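You operate a simulated robot arm through the tools that you are given. There is no shell and no other tool.

You run a simulated two-armed robot. Do the job below in one go: nothing can be reset, and whatever is moved stays where it is left.

## Task
Paste the orange sheet onto the framed board and rub it flat.
Fine: yellow brush, paste pot, felt block; tools back. Set down upright: yellow brush. A coat counts when it lies all over at full strength: go over it till it gets no stronger.

The check looks at the end state, three seconds after you hand in, the way a careful person would. Anything else that was tipped, shoved, dropped, spilled or broken makes it a failure. Flat cloth is picked up by pressing the open fingertips on it (5 to 10 N) and closing them slowly along it; thin cloth reads only 2 to 8 mm in the jaws.

## Robot
Two 6-joint arms with fingered hands on one trunk that stands fixed in place. Base frame: the origin is at the foot of the trunk, x ahead of it, y to its left, z up; the work surface is at about z = 900. Lengths are in mm, angles in rad, forces in N, time in s.
The left shoulder is at [50, 170, 1083], the right one opposite. With the tool pointing down near the work surface each hand reaches from about 520 to 780 mm from the base axis, measured 20 degrees to its own side. Payload 3.5 kg a hand.
The tool frame of a hand sits at the grasp point between the pads (the TCP): z along the fingers, y along the line on which they close. The tips reach 26 mm beyond it. The gripper opens to 132 mm; its body begins 73 mm behind the TCP. The gripper is a hand of 3 fingers: y runs from the thumb to the fingers, the wrist lies at [0, 0, -234] in the tool frame, and closing takes about 1.5 s.
Orientation is that of the tool frame in the base frame, as [roll, pitch, yaw] about the fixed x, y, z axes, in that order (R = Rz(yaw) Ry(pitch) Rx(roll)). With the fingers straight down and closing along the base's y, the tool's x points along the base's -x, its y along +y and its z along -z.

## Interface
- The arms move only by the tool send_rows. It takes "left_rows", "right_rows" or both (then of equal length, played together; a hand with none holds still); each is a list of rows, each an object (a shift or turn left out is 0, a gripper value left out holds the last) with "angular": the turn, a rotation vector about the tool's x, y, z in degrees, a list of three; "translation": the shift along the tool's x, y, z in mm, a list of three; "hand": the closure, from 0 (fully open) to 1 (shut). In form: [{"angular": [rx, ry, rz], "translation": [tx, ty, tz], "hand": hand}, ...]. A call has 1 to 20 rows; each row is the pose to reach, as a shift and turn from the pose commanded when the call began, along the tool's axes at that moment. Each row takes 0.2 s and may step no farther than 50 mm and 0.15 rad from the row before; otherwise, or with a gripper value out of range, the whole call is refused. Where a pose cannot be reached the arm comes as near as it can. A force on the tool above 40 N (or 10 N above the force at the start of the call, whichever is more), or a blocked arm, ends the call early, and 0.2 s more pass. The fingers move at their own pace (about 108 mm/s each) and stop on an object; they squeeze with about 29 N. The grip force told is the motor's: it shows also when the fingers shut on nothing. Time passes only in rows, and 0.2 s behind the last, so rows that repeat a pose let the fingers close. The reply holds the time, the measured pose of the TCP, the force on the tool along the base axes, the opening and the grip force, in the units named above and with some noise, with the torque about the TCP (base axes, N m) and any sound that the robot's microphone picked up.
- Cameras (640 x 400 px; columns grow to the right, rows downward): "scene" is now at [43.2, 0, 1687.3]; the picture's right is [0.01, -1.00, 0.00], its down [-0.64, -0.01, -0.77] and it looks along [0.77, 0.01, -0.64] (base axes); focal length 341 px, centre (320, 200). "left" rides on the left gripper at [-61, 3, -92] in its tool frame; the picture's right is [-0.05, -1.00, 0.00], its down [0.83, -0.04, -0.55] and it looks along [0.55, -0.03, 0.83] (tool axes); focal length 230 px, centre (320, 200). "right" rides on the right gripper at [61, 3, -92] in its tool frame; the picture's right is [-0.05, 1.00, 0.00], its down [-0.83, -0.04, -0.55] and it looks along [-0.55, -0.03, 0.83] (tool axes); focal length 230 px, centre (320, 200). There is no depth. A picture from a camera that has moved, and an enlarged one, comes with that camera's place and axes in the base frame and with its lens.
- camera(camera): a new picture of that camera. It takes no simulated time.
- raise_lower(by): slides the trunk up (or, below 0, down) by that many mm; the arms and the scene camera ride with it, the base frame stays. It gives what a move gives, with no picture.
- preshape(shape, hand): the hand has 3 fingers and takes this shape, open, in about a second: jaw (thumb against the fingers, like two jaws); tri (thumb and two fingers); tip (a fingertip pinch); poke (one finger out to press); point (the index stretched); flat (the hand flat); cup (the hand cupped); fist (a fist). The gripper value then closes the fingers along that shape, each until it touches; the sizes above hold for jaw. It gives what a move gives, with no picture.
- turn_head(pan, tilt): turns the head with the scene camera to pan (to the left, within 1.501 rad either way) and tilt (down, from -0.506 to 1.204), counted from straight ahead of the robot. It gives what a move gives.
- inspect(camera, box): a new picture of the part [left, top, right, bottom] of that camera's present view, enlarged. It takes no simulated time.
- hand_in(): hands the job in; it is judged then, once.

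Nothing tells you positions but the pictures and the camera data. Unless the task says otherwise, let go and move clear before handing in.

The tools are called after ">>>" as a command line: name --argument value ..., lists and objects as JSON in quotes. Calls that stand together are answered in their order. send_rows: Moves the arms, as the interface text tells. Its arguments: {"type":"object","properties":{"left_rows":{"type":"array","items":{"type":"object","properties":{"angular":{"type":"array","items":{"type":"number"}},"translation":{"type":"array","items":{"type":"number"}},"hand":{"type":"number"}}}},"right_rows":{"type":"array","items":{"type":"object","properties":{"angular":{"type":"array","items":{"type":"number"}},"translation":{"type":"array","items":{"type":"number"}},"hand":{"type":"number"}}}}},"required":[]} The other tools are called the same way: raise_lower (by) moves the trunk up or down; preshape (shape, hand) gives the hand a shape; turn_head (pan, tilt) turns the head that bears the scene camera; camera (camera) takes a picture; inspect (camera, box) takes an enlarged picture of a part of a camera's view; hand_in () hands the job in.

At the start:

```text
time_s: 0.0
left_position: [626.5, 272.0, 1255.7]
left_tool_rot: [3.141, 0.003, -3.141]
left_force: [0.1, -0.4, 0.5]
left_wrist_torque: [-0.03, -0.05, -0.04]
left_opening: 131.7
left_grip_force: 0.3
left_shape: jaw
right_position: [592.5, -230.8, 1203.8]
right_tool_rot: [-3.14, 0.001, 3.139]
right_force: [0.3, -0.3, 0.1]
right_wrist_torque: [0.03, 0.01, 0.01]
right_opening: 131.8
right_grip_force: 0.1
right_shape: jaw
trunk travel left (down, up): [-698.0, 12.0]
head pan, tilt (commanded): [0.01, 0.7]
```

scene: 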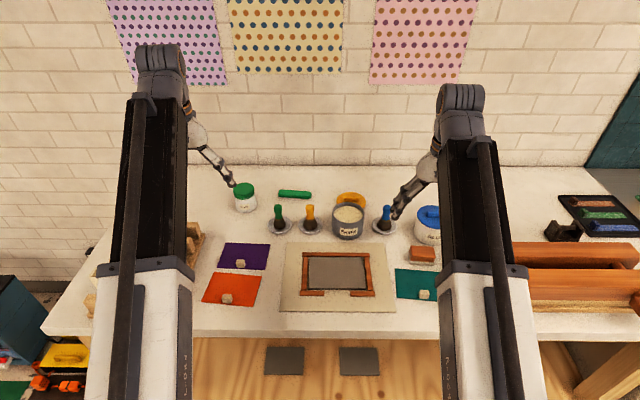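
right: 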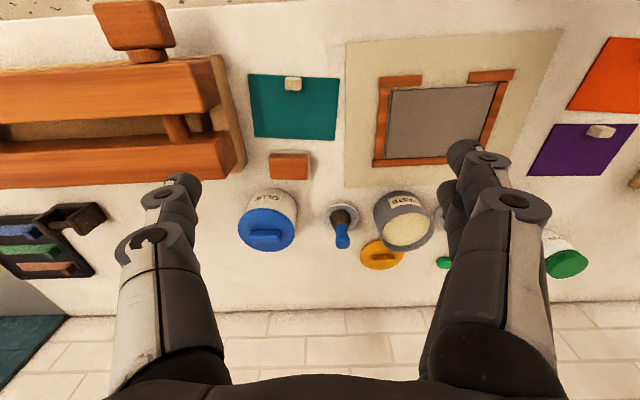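
left: 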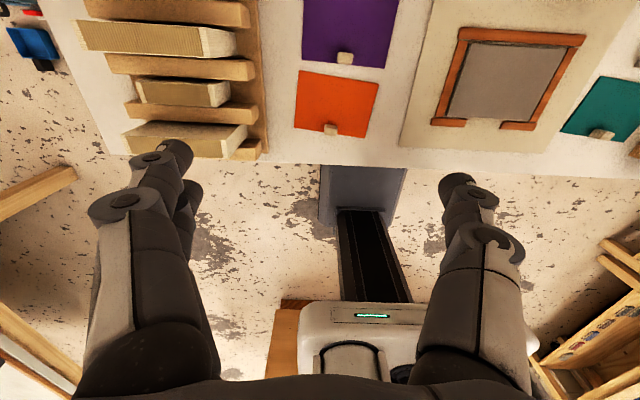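

I see a bench with a framed board in the centre, orange/purple/teal sheets each with a small weight or grip block, three brushes in holders, an open paste pot and a felt block. I'll look closer before moving anything.

>>> inspect --camera "scene" --box '[190, 170, 330, 320]'

>>> inspect --camera "scene" --box '[320, 170, 460, 320]'

>>> inspect --camera "right" --box '[220, 30, 640, 300]'

>>> inspect --camera "left" --box '[260, 0, 640, 180]'

```text
2.67 times, centred on (260, 245) of scene
camera zoom: at [43.2, 0.0, 1687.3], right [0.01, -1.0, 0.0], down [-0.64, -0.01, -0.77], along [0.77, 0.01, -0.64], focal length 909 px, centre (480, 80)
```

zoom: 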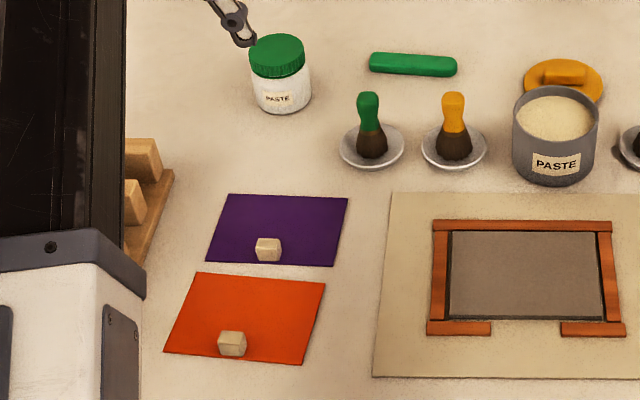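

```text
2.67 times, centred on (390, 245) of scene
camera zoom: at [43.2, 0.0, 1687.3], right [0.01, -1.0, 0.0], down [-0.64, -0.01, -0.77], along [0.77, 0.01, -0.64], focal length 909 px, centre (133, 80)
```

zoom: 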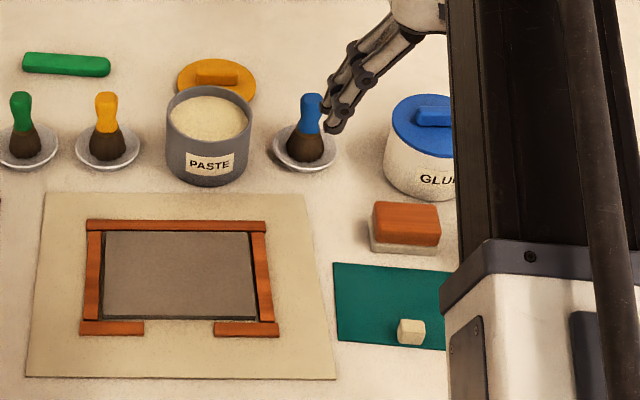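

```text
1.48 times, centred on (430, 165) of right
camera zoom: at [533.0, -226.4, 1295.8], right [0.05, 1.0, 0.0], down [0.83, -0.04, 0.56], along [0.56, -0.03, -0.83], focal length 341 px, centre (157, 252)
```

zoom: 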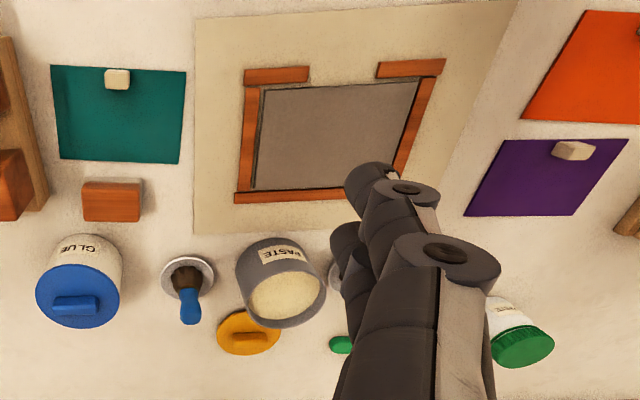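

```text
1.68 times, centred on (450, 90) of left
camera zoom: at [687.9, 274.8, 1347.9], right [0.05, -1.0, 0.0], down [-0.83, -0.04, 0.55], along [-0.55, -0.03, -0.83], focal length 388 px, centre (101, 385)
```

zoom: 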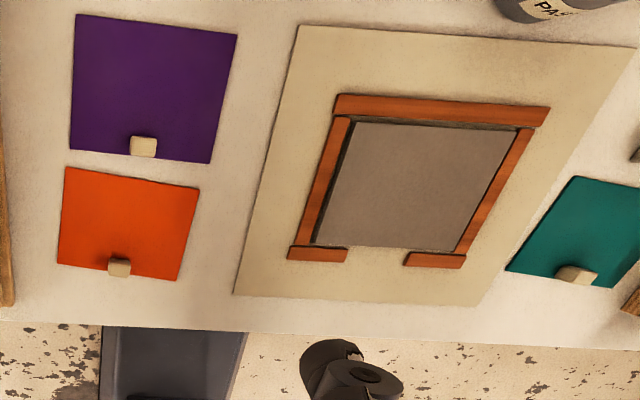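

The board sits at about (652, -40), the orange sheet at about (598, 244) with a small cream block at its front edge, and the yellow brush, pot and felt block behind it. I'll zoom in further to understand each object before moving.

>>> inspect --camera "scene" --box '[200, 265, 264, 305]'

>>> inspect --camera "scene" --box '[285, 185, 365, 245]'

>>> inspect --camera "scene" --box '[290, 240, 390, 305]'

>>> inspect --camera "scene" --box '[390, 235, 454, 275]'

>>> inspect --camera "left" --box '[280, 60, 400, 150]'

```text
10.00 times, centred on (232, 285) of scene
camera zoom: at [43.2, 0.0, 1687.3], right [0.01, -1.0, 0.0], down [-0.64, -0.01, -0.77], along [0.77, 0.01, -0.64], focal length 3410 px, centre (1200, -650)
```

zoom: 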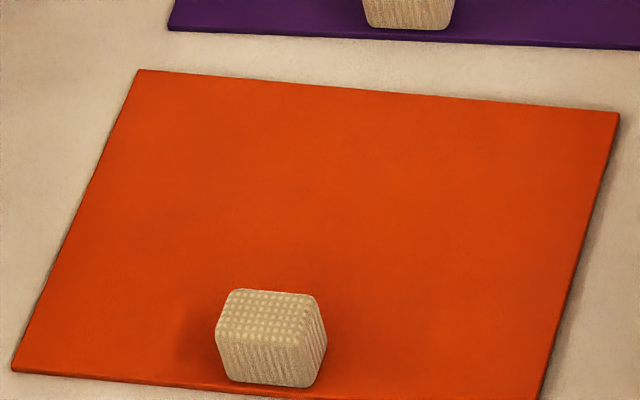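

```text
6.67 times, centred on (325, 215) of scene
camera zoom: at [43.2, 0.0, 1687.3], right [0.01, -1.0, 0.0], down [-0.64, -0.01, -0.77], along [0.77, 0.01, -0.64], focal length 2273 px, centre (287, 100)
```

zoom: 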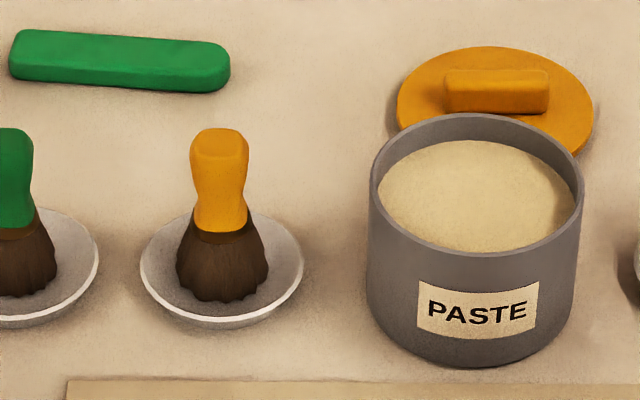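

```text
6.15 times, centred on (340, 272) of scene
camera zoom: at [43.2, 0.0, 1687.3], right [0.01, -1.0, 0.0], down [-0.64, -0.01, -0.77], along [0.77, 0.01, -0.64], focal length 2098 px, centre (197, -246)
```

zoom: 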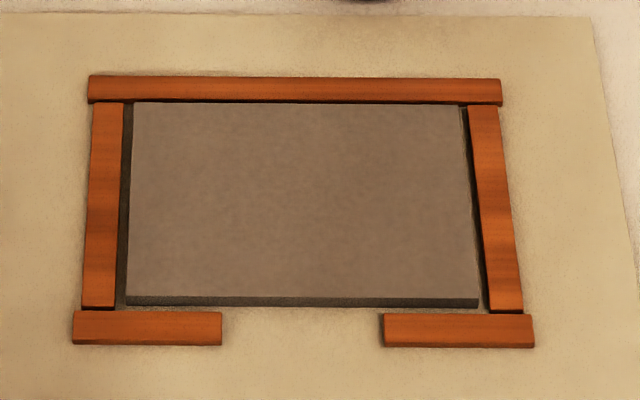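

```text
10.00 times, centred on (422, 255) of scene
camera zoom: at [43.2, 0.0, 1687.3], right [0.01, -1.0, 0.0], down [-0.64, -0.01, -0.77], along [0.77, 0.01, -0.64], focal length 3410 px, centre (-700, -350)
```

zoom: 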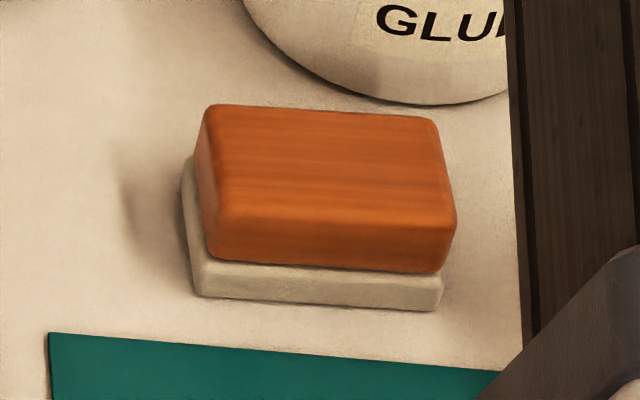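

```text
4.44 times, centred on (340, 105) of left
camera zoom: at [687.9, 274.8, 1347.9], right [0.05, -1.0, 0.0], down [-0.83, -0.04, 0.55], along [-0.55, -0.03, -0.83], focal length 1022 px, centre (231, 622)
```

zoom: 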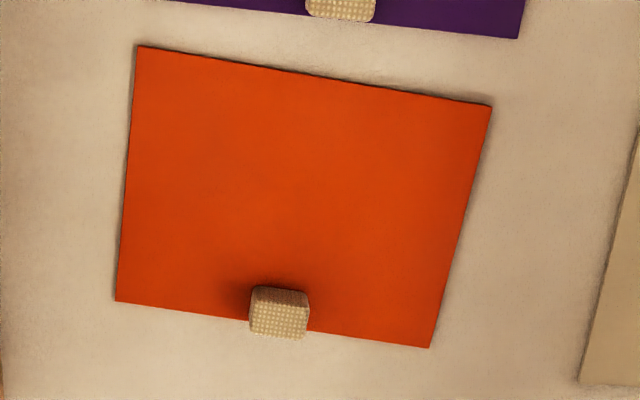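

The cream cubes look like knurled grip tabs on the sheets; the board panel is roughly x 597–707, y −120…37, with the brush at about (842, 40) and the pot at about (833, −81). I'll bring the right hand forward, tilted, above the brush and look with its camera.

>>> send_rows --right_rows '[{"angular": [0, -7, 0], "translation": [-20, 30, 10], "hand": 0.5}, {"angular": [0, -14, 0], "translation": [-40, 60, 20]}, {"angular": [0, -21, 0], "translation": [-60, 95, 30]}, {"angular": [0, -28, 0], "translation": [-80, 130, 40]}, {"angular": [0, -35, 0], "translation": [-100, 165, 50]}, {"angular": [0, -35, 0], "translation": [-125, 200, 60]}, {"angular": [0, -35, 0], "translation": [-150, 235, 70]}, {"angular": [0, -35, 0], "translation": [-170, 271, 80]}]'

```text
time_s: 1.8
left_position: [627.0, 271.8, 1256.1]
left_tool_rot: [3.141, 0.002, 3.139]
left_force: [-0.1, -1.2, -0.5]
left_wrist_torque: [0.0, 0.03, -0.02]
left_opening: 131.8
left_grip_force: 0.1
left_shape: jaw
right_position: [763.9, 41.2, 1125.5]
right_tool_rot: [-3.14, 0.613, 3.14]
right_force: [0.4, 1.9, -0.1]
right_wrist_torque: [0.03, 0.0, -0.02]
right_opening: 66.9
right_grip_force: 0.1
right_shape: jaw
trunk travel left (down, up): [-698.0, 12.0]
head pan, tilt (commanded): [0.01, 0.7]
```

>>> camera --camera "right"

>>> camera --camera "scene"

>>> camera --camera "left"

```text
taken
camera right: at [661.7, 44.5, 1163.5], right [0.04, 1.0, 0.03], down [0.36, -0.04, 0.93], along [0.93, -0.03, -0.36], focal length 230 px, centre (320, 200)
```

right: 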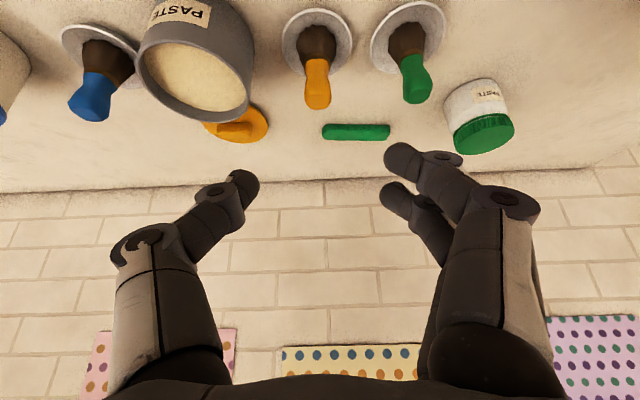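

```text
taken
camera scene: at [43.5, 0.5, 1687.2], right [0.01, -1.0, 0.0], down [-0.64, -0.01, -0.77], along [0.77, 0.01, -0.64], focal length 341 px, centre (320, 200)
```

scene: 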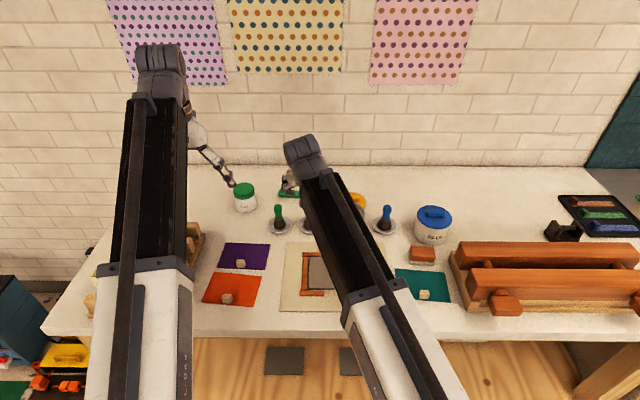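

```text
taken
camera left: at [688.2, 275.1, 1347.7], right [0.05, -1.0, 0.0], down [-0.83, -0.04, 0.55], along [-0.55, -0.03, -0.83], focal length 230 px, centre (320, 200)
```

left: 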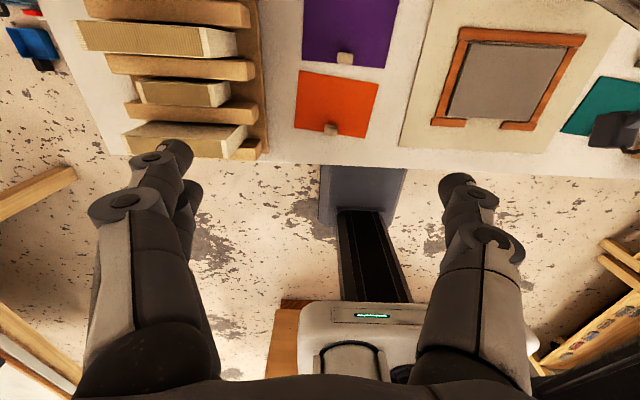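

The right camera shows the yellow brush directly ahead; estimate agrees at about (840, 40). I'll zoom in for an accurate fix.

>>> inspect --camera "right" --box '[240, 0, 400, 120]'

>>> inspect --camera "right" --box '[120, 0, 280, 120]'

```text
3.33 times, centred on (320, 60) of right
camera zoom: at [661.7, 44.5, 1163.5], right [0.04, 1.0, 0.03], down [0.36, -0.04, 0.93], along [0.93, -0.03, -0.36], focal length 767 px, centre (320, 667)
```

zoom: 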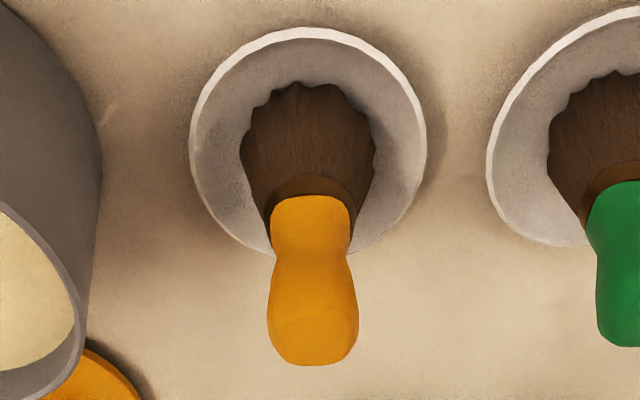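

```text
3.33 times, centred on (200, 60) of right
camera zoom: at [661.7, 44.5, 1163.5], right [0.04, 1.0, 0.03], down [0.36, -0.04, 0.93], along [0.93, -0.03, -0.36], focal length 767 px, centre (720, 667)
```

zoom: 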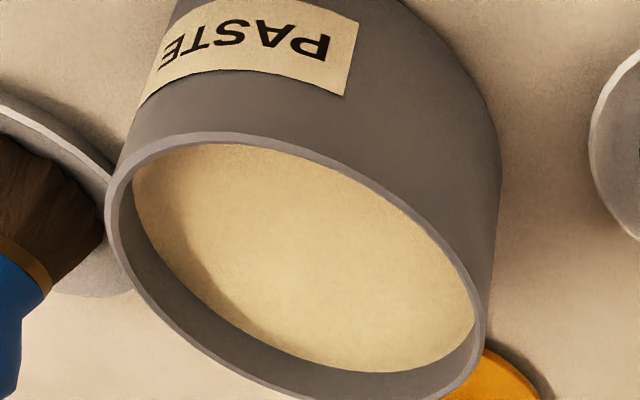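

Brush handle is at about (841, 40), top z ≈ 988; pot centre about (832, −81), rim z ≈ 972. I'll move the right hand to just above the brush.

>>> send_rows --right_rows '[{"translation": [-9, -0.5, 33], "hand": 0.5}, {"translation": [-18, -1, 66]}, {"translation": [-26, -1, 98]}, {"translation": [-26, -1, 98]}]'

>>> camera --camera "right"

```text
time_s: 2.8
left_position: [625.9, 272.2, 1255.4]
left_tool_rot: [3.14, 0.002, 3.141]
left_force: [-0.4, -0.2, 0.6]
left_wrist_torque: [-0.01, 0.03, 0.01]
left_opening: 131.9
left_grip_force: 0.1
left_shape: jaw
right_position: [841.0, 39.0, 1057.7]
right_tool_rot: [-3.139, 0.612, 3.141]
right_force: [0.4, -0.1, -0.5]
right_wrist_torque: [0.02, 0.03, -0.02]
right_opening: 66.7
right_grip_force: 0.0
right_shape: jaw
trunk travel left (down, up): [-698.0, 12.0]
head pan, tilt (commanded): [0.01, 0.7]
```

```text
taken
camera right: at [739.1, 42.2, 1098.3], right [0.04, 1.0, 0.03], down [0.36, -0.04, 0.93], along [0.93, -0.03, -0.36], focal length 230 px, centre (320, 200)
```

right: 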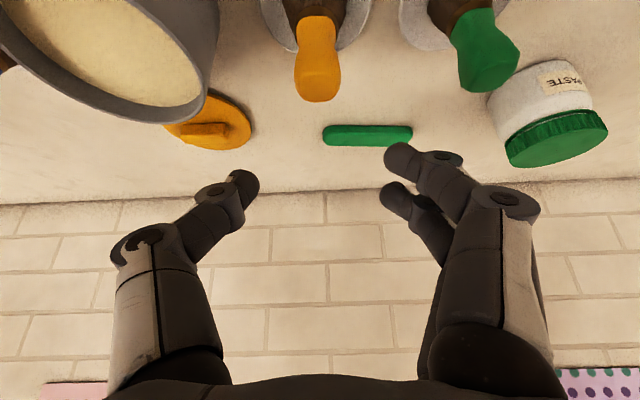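

The brush lies centred between the open fingers. I'll descend vertically around the handle and look.

>>> send_rows --right_rows '[{"translation": [12, 0.5, 17], "hand": 0.5}, {"translation": [24, 1, 34]}, {"translation": [36, 1.5, 51]}, {"translation": [48, 1.5, 67]}, {"translation": [48, 1.5, 67]}]'

>>> camera --camera "right"

>>> camera --camera "left"

```text
time_s: 4.0
left_position: [626.9, 272.3, 1255.3]
left_tool_rot: [-3.141, 0.003, 3.141]
left_force: [-0.9, -0.6, 0.4]
left_wrist_torque: [0.01, -0.05, -0.02]
left_opening: 132.0
left_grip_force: 0.1
left_shape: jaw
right_position: [840.4, 40.8, 977.2]
right_tool_rot: [-3.139, 0.613, -3.141]
right_force: [1.7, 0.2, 0.5]
right_wrist_torque: [-0.01, 0.01, 0.0]
right_opening: 66.5
right_grip_force: 0.0
right_shape: jaw
trunk travel left (down, up): [-698.0, 12.0]
head pan, tilt (commanded): [0.01, 0.7]
```

```text
taken
camera right: at [738.6, 44.6, 1015.7], right [0.04, 1.0, 0.03], down [0.36, -0.04, 0.93], along [0.93, -0.03, -0.36], focal length 230 px, centre (320, 200)
```

right: 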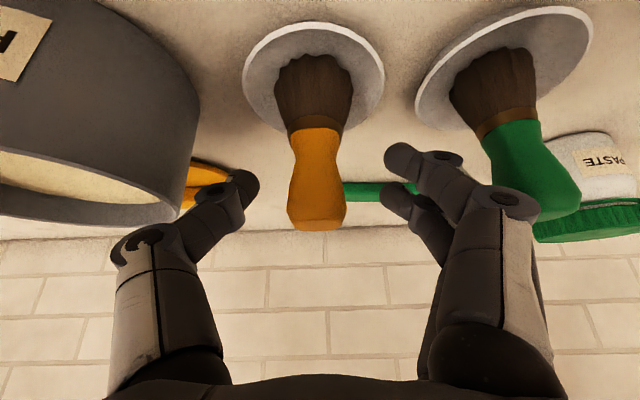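

```text
taken
camera left: at [687.9, 274.8, 1348.0], right [0.05, -1.0, 0.0], down [-0.83, -0.04, 0.55], along [-0.55, -0.03, -0.83], focal length 230 px, centre (320, 200)
```

left: 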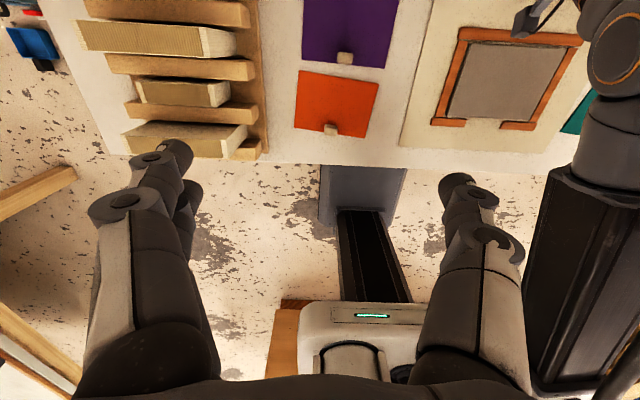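

The handle is centred between the fingers; I'll drop 6 mm for a better hold and close.

>>> send_rows --right_rows '[{"translation": [3.4, -0.5, 4.9], "hand": 0.5}, {"translation": [3.4, -0.5, 4.9], "hand": 0.65}, {"translation": [3.4, -0.5, 4.9], "hand": 0.75}, {"translation": [3.4, -0.5, 4.9], "hand": 0.85}, {"translation": [3.4, -0.5, 4.9], "hand": 1}, {"translation": [3.4, -0.5, 4.9], "hand": 1}, {"translation": [3.4, -0.5, 4.9], "hand": 1}, {"translation": [3.4, -0.5, 4.9], "hand": 1}]'

>>> camera --camera "right"

```text
time_s: 5.8
left_position: [626.4, 271.6, 1257.0]
left_tool_rot: [3.141, 0.005, 3.141]
left_force: [-0.1, 1.1, -0.4]
left_wrist_torque: [0.02, -0.01, -0.04]
left_opening: 131.9
left_grip_force: 0.0
left_shape: jaw
right_position: [840.1, 40.0, 972.5]
right_tool_rot: [-3.138, 0.615, -3.142]
right_force: [1.8, 2.6, 12.1]
right_wrist_torque: [0.36, 0.05, -0.09]
right_opening: 20.8
right_grip_force: 29.3
right_shape: jaw
trunk travel left (down, up): [-698.0, 12.0]
head pan, tilt (commanded): [0.01, 0.7]
```

```text
taken
camera right: at [738.1, 44.0, 1011.2], right [0.04, 1.0, 0.03], down [0.36, -0.04, 0.93], along [0.93, -0.03, -0.36], focal length 230 px, centre (320, 200)
```

right: 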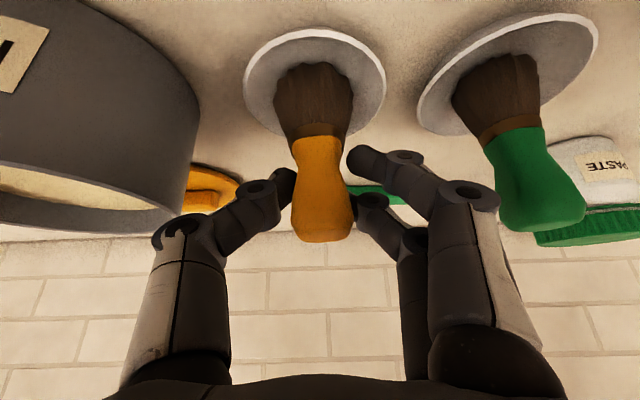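

Brush is gripped (20.8 mm opening, 29 N). I'll lift it straight up and check that the saucer stays behind.

>>> send_rows --right_rows '[{"translation": [-5.8, 0, -8.2], "hand": 1}, {"translation": [-14.4, 0, -20.5]}, {"translation": [-28.8, 0, -40.9]}, {"translation": [-43.1, 0, -61.4]}, {"translation": [-57.5, 0, -81.8]}, {"translation": [-57.5, 0, -81.8]}]'

>>> camera --camera "right"

>>> camera --camera "scene"

```text
time_s: 7.2
left_position: [626.1, 271.7, 1255.3]
left_tool_rot: [3.141, 0.002, -3.141]
left_force: [0.1, -0.6, 0.1]
left_wrist_torque: [0.02, 0.01, 0.0]
left_opening: 132.1
left_grip_force: 0.1
left_shape: jaw
right_position: [840.6, 40.3, 1071.3]
right_tool_rot: [-3.14, 0.611, -3.14]
right_force: [-0.4, -0.7, -0.4]
right_wrist_torque: [-0.02, -0.01, -0.02]
right_opening: 16.7
right_grip_force: 29.2
right_shape: jaw
trunk travel left (down, up): [-698.0, 12.0]
head pan, tilt (commanded): [0.01, 0.7]
```

```text
taken
camera right: at [738.8, 44.1, 1110.3], right [0.04, 1.0, 0.03], down [0.36, -0.04, 0.93], along [0.93, -0.03, -0.36], focal length 230 px, centre (320, 200)
```

right: 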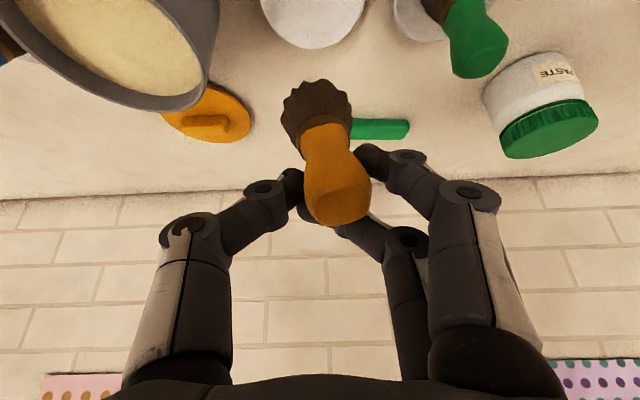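

```text
taken
camera scene: at [43.4, 0.0, 1687.2], right [0.01, -1.0, 0.0], down [-0.64, -0.01, -0.77], along [0.77, 0.01, -0.64], focal length 341 px, centre (320, 200)
```

scene: 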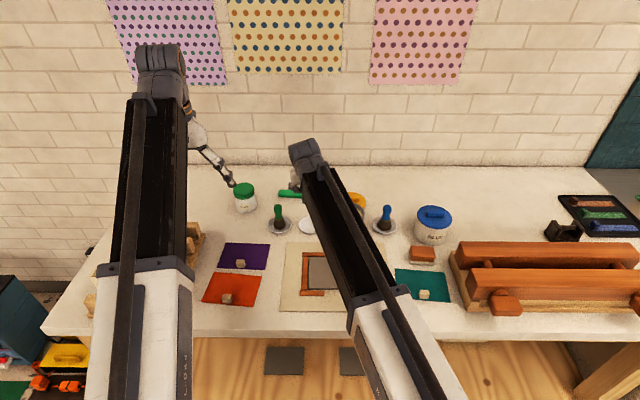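

The brush came up but seems to have shifted in the grip a bit. I'll look closely.

>>> inspect --camera "right" --box '[220, 50, 440, 250]'

>>> inspect --camera "scene" --box '[270, 130, 370, 240]'

```text
2.00 times, centred on (330, 150) of right
camera zoom: at [738.8, 44.1, 1110.3], right [0.04, 1.0, 0.03], down [0.36, -0.04, 0.93], along [0.93, -0.03, -0.36], focal length 460 px, centre (300, 300)
```

zoom: 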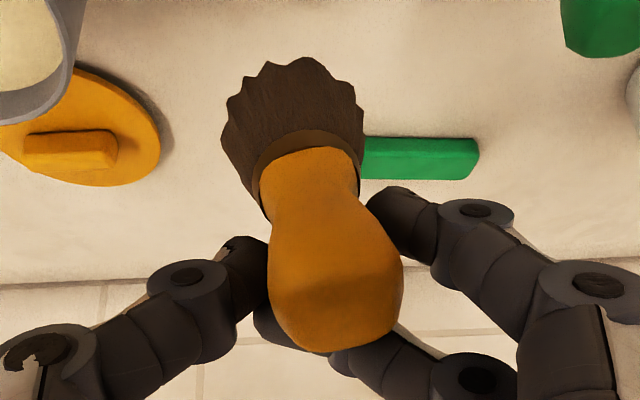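

```text
3.64 times, centred on (320, 185) of scene
camera zoom: at [43.4, 0.0, 1687.2], right [0.01, -1.0, 0.0], down [-0.64, -0.01, -0.77], along [0.77, 0.01, -0.64], focal length 1240 px, centre (320, 254)
```

zoom: 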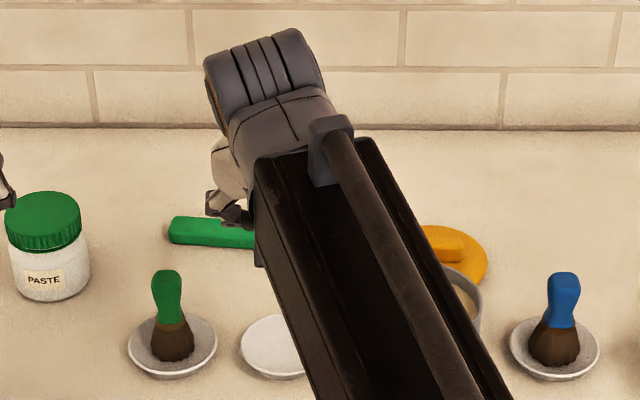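

The brush rotated about 19° in the pinch because the tilted fingers straddle the handle badly. I'll try reducing the hand tilt to bring the brush vertical, so I can set it back in its saucer and regrip it with the hand more horizontal.

>>> send_rows --right_rows '[{"angular": [0, 6, 0], "translation": [0, 0, 0], "hand": 1}, {"angular": [0, 12, 0], "translation": [0, 0, 0]}, {"angular": [0, 18, 0], "translation": [0, 0, 0]}, {"angular": [0, 18, 0], "translation": [0, 0, 0]}]'

>>> camera --camera "right"

```text
time_s: 8.2
left_position: [627.5, 272.2, 1255.8]
left_tool_rot: [3.141, 0.003, 3.141]
left_force: [-0.2, -0.1, 0.8]
left_wrist_torque: [-0.01, 0.0, -0.01]
left_opening: 131.9
left_grip_force: 0.1
left_shape: jaw
right_position: [782.8, 23.3, 1065.4]
right_tool_rot: [-3.139, 0.298, -3.141]
right_force: [0.5, -0.4, -0.7]
right_wrist_torque: [-0.01, -0.01, -0.02]
right_opening: 16.2
right_grip_force: 28.1
right_shape: jaw
right hand out of reach, approached as far as the arm can: row 1, 2, 3, 4
trunk travel left (down, up): [-698.0, 12.0]
head pan, tilt (commanded): [0.01, 0.7]
```

```text
taken
camera right: at [698.4, 27.3, 1133.4], right [0.05, 1.0, 0.01], down [0.63, -0.04, 0.77], along [0.77, -0.03, -0.63], focal length 230 px, centre (320, 200)
```

right: 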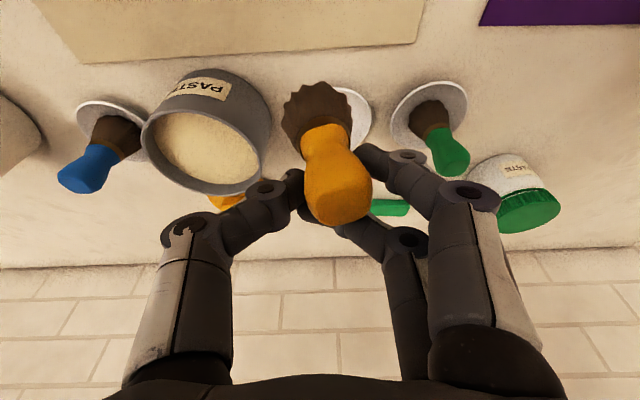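

The arm tops out at about 721 mm wrist reach, so the brush can't be held vertical there with this grip. I'll first return to the earlier pose, and turn the left hand so that its camera watches from the left side.

>>> send_rows --right_rows '[{"angular": [0, -4, 0]}, {"angular": [0, -8, 0]}, {"angular": [0, -12, 0]}, {"angular": [0, -12, 0]}, {"angular": [0, -12, 0]}, {"angular": [0, -12, 0]}, {"angular": [0, -12, 0]}, {"angular": [0, -12, 0]}, {"angular": [0, -12, 0]}, {"angular": [0, -12, 0]}, {"angular": [0, -12, 0]}]' --left_rows '[{"angular": [0, 0, -8.2], "translation": [-5, 3, 12]}, {"angular": [0, 0, -16.4], "translation": [-10, 6, 24]}, {"angular": [0, 0, -24.6], "translation": [-15, 9, 36]}, {"angular": [0, 0, -32.8], "translation": [-20, 12, 48]}, {"angular": [0, 0, -41], "translation": [-25, 15, 60]}, {"angular": [0, 0, -49.2], "translation": [-30, 18, 72]}, {"angular": [0, 0, -57.4], "translation": [-35, 21, 84]}, {"angular": [0, 0, -65.6], "translation": [-40, 24, 96]}, {"angular": [0, 0, -73.8], "translation": [-45, 26, 108]}, {"angular": [0, 0, -82], "translation": [-50, 28, 120]}, {"angular": [0, 0, -90], "translation": [-53, 28, 125]}]'

>>> camera --camera "left"

>>> camera --camera "right"

```text
time_s: 10.6
left_position: [679.9, 299.8, 1130.8]
left_tool_rot: [-3.138, -0.001, -1.569]
left_force: [0.5, -1.2, 0.0]
left_wrist_torque: [0.03, -0.01, 0.01]
left_opening: 131.7
left_grip_force: 0.1
left_shape: jaw
right_position: [783.6, 24.8, 1064.5]
right_tool_rot: [-3.139, 0.506, -3.14]
right_force: [-0.3, -0.8, -0.7]
right_wrist_torque: [-0.03, -0.02, 0.03]
right_opening: 16.3
right_grip_force: 29.0
right_shape: jaw
trunk travel left (down, up): [-698.0, 12.0]
head pan, tilt (commanded): [0.01, 0.7]
```

```text
taken
camera left: at [676.4, 361.1, 1223.0], right [1.0, 0.05, 0.0], down [0.04, -0.83, 0.55], along [0.03, -0.55, -0.83], focal length 230 px, centre (320, 200)
```

left: 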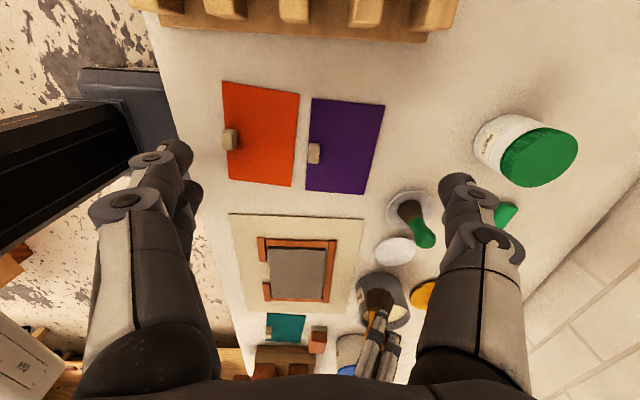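

```text
taken
camera right: at [686.2, 27.6, 1113.8], right [0.05, 1.0, 0.02], down [0.46, -0.04, 0.89], along [0.89, -0.03, -0.46], focal length 230 px, centre (320, 200)
```

right: 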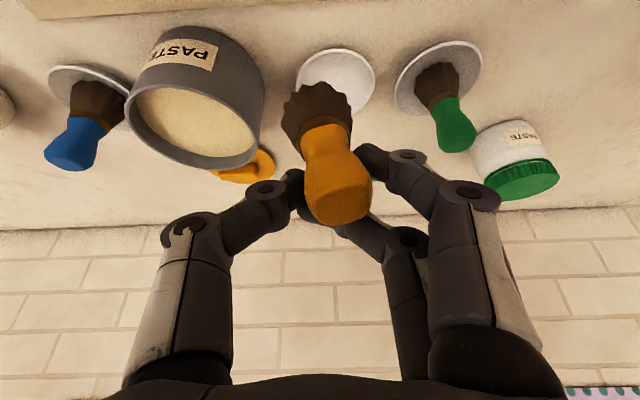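

>>> inspect --camera "left" --box '[335, 265, 435, 385]'

>>> inspect --camera "left" --box '[220, 70, 390, 320]'

```text
3.33 times, centred on (385, 325) of left
camera zoom: at [676.4, 361.1, 1223.0], right [1.0, 0.05, 0.0], down [0.04, -0.83, 0.55], along [0.03, -0.55, -0.83], focal length 767 px, centre (103, -217)
```

zoom: 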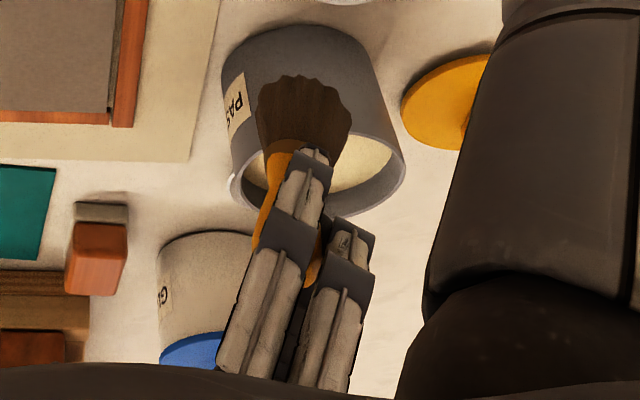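

```text
1.60 times, centred on (305, 195) of left
camera zoom: at [676.4, 361.1, 1223.0], right [1.0, 0.05, 0.0], down [0.04, -0.83, 0.55], along [0.03, -0.55, -0.83], focal length 368 px, centre (344, 208)
```

zoom: 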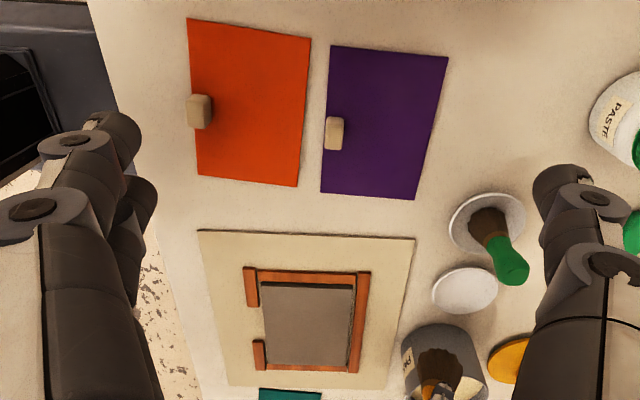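

The left camera shows the brush has swung to lie along the fingers. I'll carry it over the board, turn the hand straight down so the brush is vertical, and check it there so I can stand it on the flat panel and regrip it from the side.

>>> send_rows --right_rows '[{"angular": [0, 7.25, 0], "translation": [28.4, -16.5, -15.8], "hand": 1}, {"angular": [0, 14.5, 0], "translation": [56.8, -33, -31.5]}, {"angular": [0, 21.75, 0], "translation": [85.3, -49.5, -47.3]}, {"angular": [0, 29, 0], "translation": [113.7, -66, -63]}, {"angular": [0, 29, 0], "translation": [113.7, -66, -63]}]'

>>> camera --camera "left"

>>> camera --camera "right"

>>> camera --camera "scene"

```text
time_s: 11.8
left_position: [679.4, 299.6, 1132.1]
left_tool_rot: [-3.139, 0.001, -1.57]
left_force: [0.7, 0.3, 0.6]
left_wrist_torque: [0.02, 0.03, 0.04]
left_opening: 131.7
left_grip_force: 0.1
left_shape: jaw
right_position: [652.3, -41.8, 1063.1]
right_tool_rot: [-3.139, -0.001, -3.141]
right_force: [0.1, -0.1, -0.7]
right_wrist_torque: [-0.02, -0.02, 0.0]
right_opening: 16.1
right_grip_force: 29.3
right_shape: jaw
trunk travel left (down, up): [-698.0, 12.0]
head pan, tilt (commanded): [0.01, 0.7]
```

```text
taken
camera left: at [676.4, 361.2, 1223.1], right [1.0, 0.05, 0.0], down [0.04, -0.83, 0.56], along [0.03, -0.55, -0.83], focal length 230 px, centre (320, 200)
```

left: 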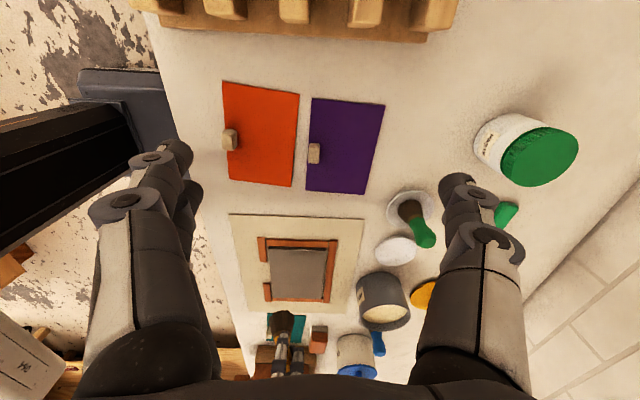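

```text
taken
camera right: at [592.3, -38.5, 1154.5], right [0.05, 1.0, 0.0], down [0.83, -0.04, 0.55], along [0.55, -0.03, -0.83], focal length 230 px, centre (320, 200)
```

right: 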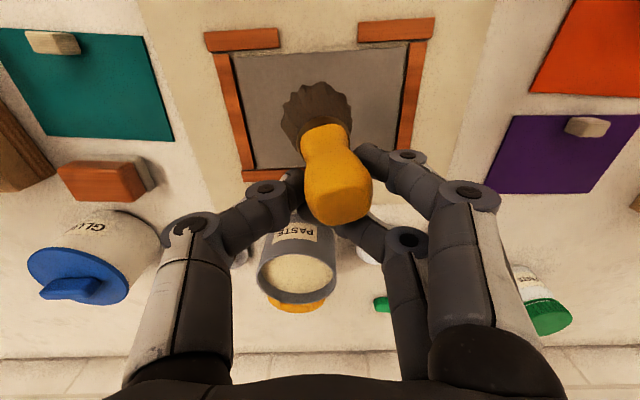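

```text
taken
camera scene: at [43.3, 0.1, 1687.2], right [0.01, -1.0, 0.0], down [-0.64, -0.01, -0.77], along [0.77, 0.01, -0.64], focal length 341 px, centre (320, 200)
```

scene: 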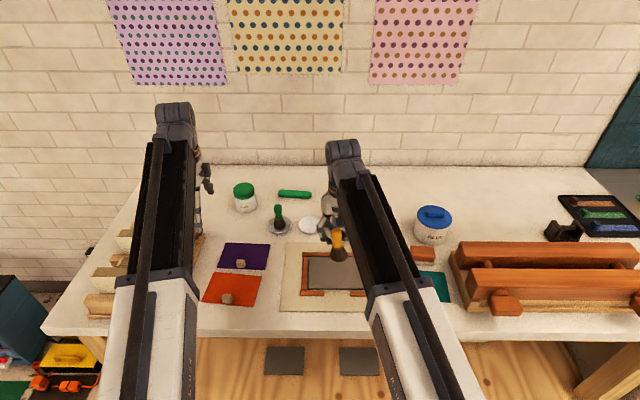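

>>> inspect --camera "scene" --box '[300, 210, 370, 300]'

>>> inspect --camera "left" --box '[240, 270, 340, 380]'

```text
4.44 times, centred on (335, 255) of scene
camera zoom: at [43.3, 0.1, 1687.2], right [0.01, -1.0, 0.0], down [-0.64, -0.01, -0.77], along [0.77, 0.01, -0.64], focal length 1515 px, centre (253, -44)
```

zoom: 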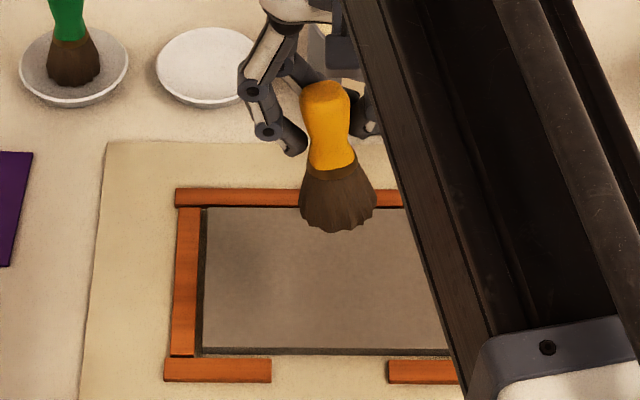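

```text
3.64 times, centred on (290, 325) of left
camera zoom: at [676.4, 361.2, 1223.1], right [1.0, 0.05, 0.0], down [0.04, -0.83, 0.56], along [0.03, -0.55, -0.83], focal length 837 px, centre (429, -254)
```

zoom: 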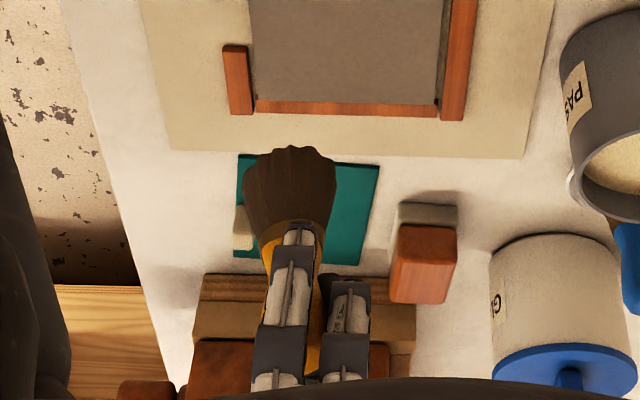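

The brush is nearly vertical in the fore–aft direction and leans ~7° sideways; its tip is at about (629, −45, 994). I'll correct the lean and lower it toward the middle of the panel.

>>> send_rows --right_rows '[{"angular": [-3.5, 0, 0], "translation": [-13, -2, 0], "hand": 1}, {"angular": [-7, 0, 0], "translation": [-26, -4, 15]}, {"angular": [-7, 0, 0], "translation": [-26, -4, 35]}, {"angular": [-7, 0, 0], "translation": [-26, -4, 55]}, {"angular": [-7, 0, 0], "translation": [-26, -4, 65]}, {"angular": [-7, 0, 0], "translation": [-26, -4, 65]}]'

>>> inspect --camera "scene" --box '[300, 210, 370, 300]'

>>> inspect --camera "left" --box '[230, 230, 350, 370]'

```text
time_s: 13.2
left_position: [680.7, 300.1, 1130.8]
left_tool_rot: [-3.138, 0.001, -1.571]
left_force: [0.1, -0.6, 0.8]
left_wrist_torque: [-0.02, -0.05, 0.01]
left_opening: 131.9
left_grip_force: 0.0
left_shape: jaw
right_position: [678.2, -46.2, 999.0]
right_tool_rot: [3.02, 0.001, 3.139]
right_force: [-0.4, -0.3, -0.1]
right_wrist_torque: [-0.02, -0.01, -0.05]
right_opening: 16.2
right_grip_force: 28.7
right_shape: jaw
trunk travel left (down, up): [-698.0, 12.0]
head pan, tilt (commanded): [0.01, 0.7]
```

```text
4.44 times, centred on (335, 255) of scene
camera zoom: at [43.2, 0.0, 1687.2], right [0.01, -1.0, 0.0], down [-0.64, -0.01, -0.77], along [0.77, 0.01, -0.64], focal length 1515 px, centre (253, -44)
```

zoom: 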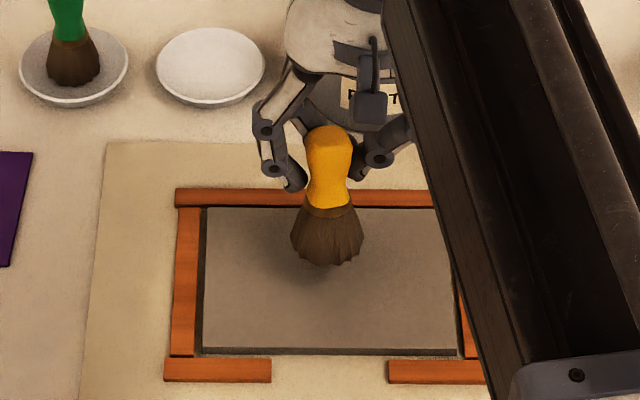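

```text
2.86 times, centred on (290, 300) of left
camera zoom: at [676.4, 361.1, 1223.1], right [1.0, 0.05, 0.0], down [0.04, -0.83, 0.55], along [0.03, -0.55, -0.83], focal length 657 px, centre (406, -86)
```

zoom: 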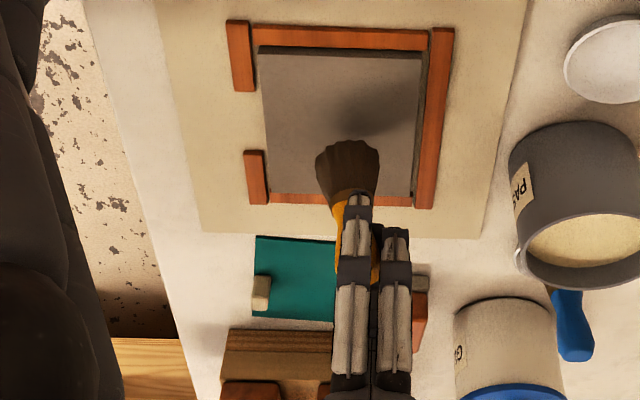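

Brush is upright now, about 20 mm above the panel. I'll lower gently in small steps watching the force.

>>> send_rows --right_rows '[{"translation": [0, 0.6, 5], "hand": 1}, {"translation": [0, 1.2, 10]}, {"translation": [0, 2, 16]}, {"translation": [0, 2, 16]}]'

>>> inspect --camera "scene" --box '[300, 210, 370, 300]'

```text
time_s: 14.2
left_position: [680.2, 299.1, 1130.6]
left_tool_rot: [-3.14, 0.0, -1.57]
left_force: [0.0, 0.2, -0.1]
left_wrist_torque: [-0.01, -0.02, -0.01]
left_opening: 131.9
left_grip_force: 0.1
left_shape: jaw
right_position: [679.4, -41.9, 982.5]
right_tool_rot: [3.021, 0.003, 3.139]
right_force: [1.1, -0.7, -0.7]
right_wrist_torque: [-0.01, 0.0, 0.03]
right_opening: 16.4
right_grip_force: 28.8
right_shape: jaw
trunk travel left (down, up): [-698.0, 12.0]
head pan, tilt (commanded): [0.01, 0.7]
```

```text
4.44 times, centred on (335, 255) of scene
camera zoom: at [43.2, 0.0, 1687.3], right [0.01, -1.0, 0.0], down [-0.64, -0.01, -0.77], along [0.77, 0.01, -0.64], focal length 1515 px, centre (253, -44)
```

zoom: 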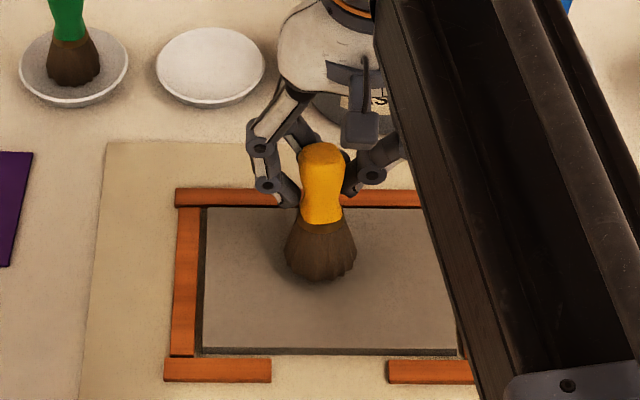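

>>> send_rows --right_rows '[{"translation": [0, -0.2, 2], "hand": 1}, {"translation": [0, -0.5, 4]}, {"translation": [0, -0.5, 4]}]'

>>> inspect --camera "scene" --box '[310, 235, 360, 285]'

>>> inspect --camera "left" --box '[260, 240, 330, 320]'

```text
time_s: 15.0
left_position: [679.8, 298.7, 1132.2]
left_tool_rot: [-3.14, -0.002, -1.572]
left_force: [0.2, 0.4, -0.1]
left_wrist_torque: [-0.01, -0.02, 0.01]
left_opening: 131.8
left_grip_force: 0.1
left_shape: jaw
right_position: [679.5, -42.1, 979.2]
right_tool_rot: [3.021, 0.004, 3.139]
right_force: [-0.3, 0.0, 2.4]
right_wrist_torque: [-0.06, 0.01, 0.01]
right_opening: 16.2
right_grip_force: 29.1
right_shape: jaw
trunk travel left (down, up): [-698.0, 12.0]
head pan, tilt (commanded): [0.01, 0.7]
```

```text
8.00 times, centred on (335, 260) of scene
camera zoom: at [42.8, 0.1, 1687.3], right [0.01, -1.0, 0.0], down [-0.64, -0.01, -0.77], along [0.77, 0.01, -0.64], focal length 2728 px, centre (200, -280)
```

zoom: 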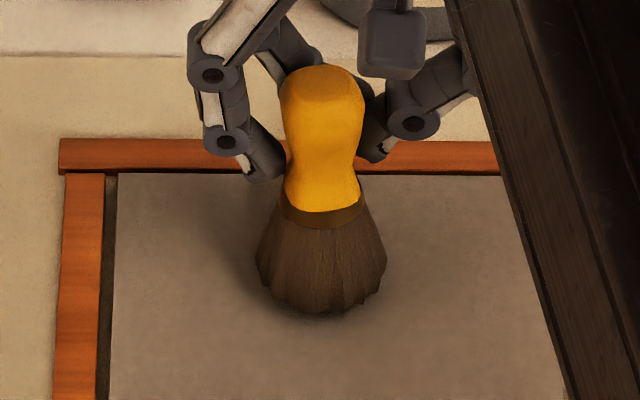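

```text
5.00 times, centred on (295, 280) of left
camera zoom: at [676.1, 361.1, 1223.4], right [1.0, 0.05, 0.0], down [0.04, -0.83, 0.56], along [0.03, -0.55, -0.83], focal length 1150 px, centre (445, -200)
```

zoom: 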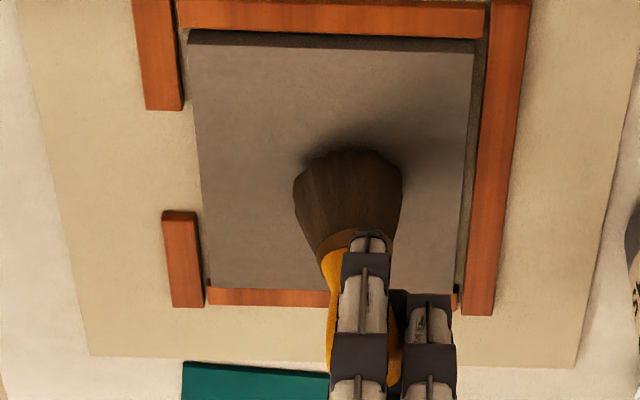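

Contact felt at 2.4 N. I'll settle 1 mm more and open the hand gently.

>>> send_rows --right_rows '[{"translation": [0, -0.1, 1.2], "hand": 1}, {"translation": [0, -0.1, 1.2], "hand": 0.85}, {"translation": [0, -0.1, 1.2], "hand": 0.8}, {"translation": [0, -0.1, 1.2], "hand": 0.75}, {"translation": [0, -0.1, 1.2], "hand": 0.65}, {"translation": [0, -0.1, 1.2], "hand": 0.5}, {"translation": [0, -0.1, 1.2], "hand": 0.5}]'

>>> inspect --camera "scene" --box '[300, 215, 370, 285]'

>>> inspect --camera "left" --box '[260, 240, 330, 320]'

>>> camera --camera "right"

```text
time_s: 16.6
left_position: [679.9, 299.3, 1131.1]
left_tool_rot: [-3.138, -0.002, -1.571]
left_force: [-0.3, 0.5, 0.1]
left_wrist_torque: [-0.01, 0.02, 0.02]
left_opening: 131.9
left_grip_force: 0.0
left_shape: jaw
right_position: [678.5, -42.0, 978.0]
right_tool_rot: [3.021, 0.001, 3.14]
right_force: [0.5, 0.7, 0.3]
right_wrist_torque: [-0.02, 0.01, 0.0]
right_opening: 65.2
right_grip_force: 0.1
right_shape: jaw
trunk travel left (down, up): [-698.0, 12.0]
head pan, tilt (commanded): [0.01, 0.7]
```

```text
5.71 times, centred on (335, 250) of scene
camera zoom: at [43.3, 0.0, 1687.2], right [0.01, -1.0, 0.0], down [-0.64, -0.01, -0.77], along [0.77, 0.01, -0.64], focal length 1948 px, centre (234, -86)
```

zoom: 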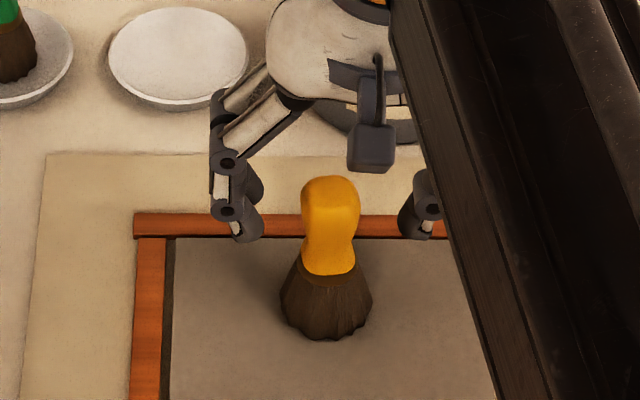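

```text
5.00 times, centred on (295, 280) of left
camera zoom: at [676.5, 361.1, 1223.1], right [1.0, 0.05, 0.0], down [0.04, -0.83, 0.55], along [0.03, -0.55, -0.83], focal length 1150 px, centre (445, -200)
```

zoom: 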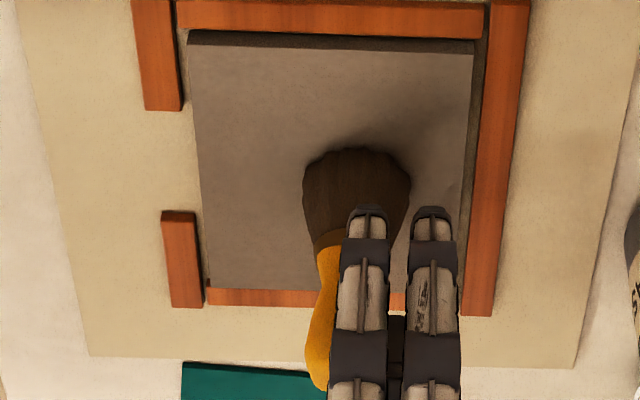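

```text
taken
camera right: at [618.9, -50.3, 1068.1], right [0.05, 0.99, 0.12], down [0.83, -0.11, 0.55], along [0.56, 0.07, -0.83], focal length 230 px, centre (320, 200)
```

right: 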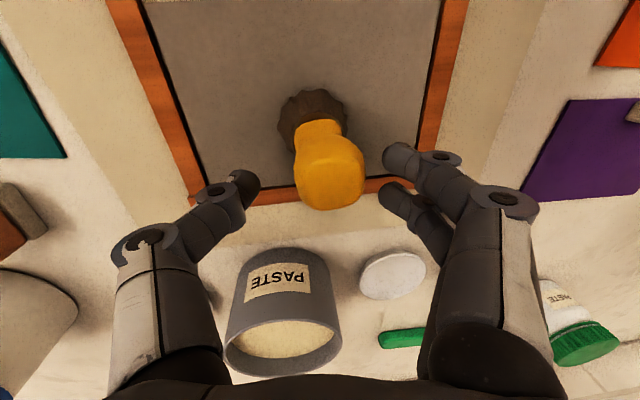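

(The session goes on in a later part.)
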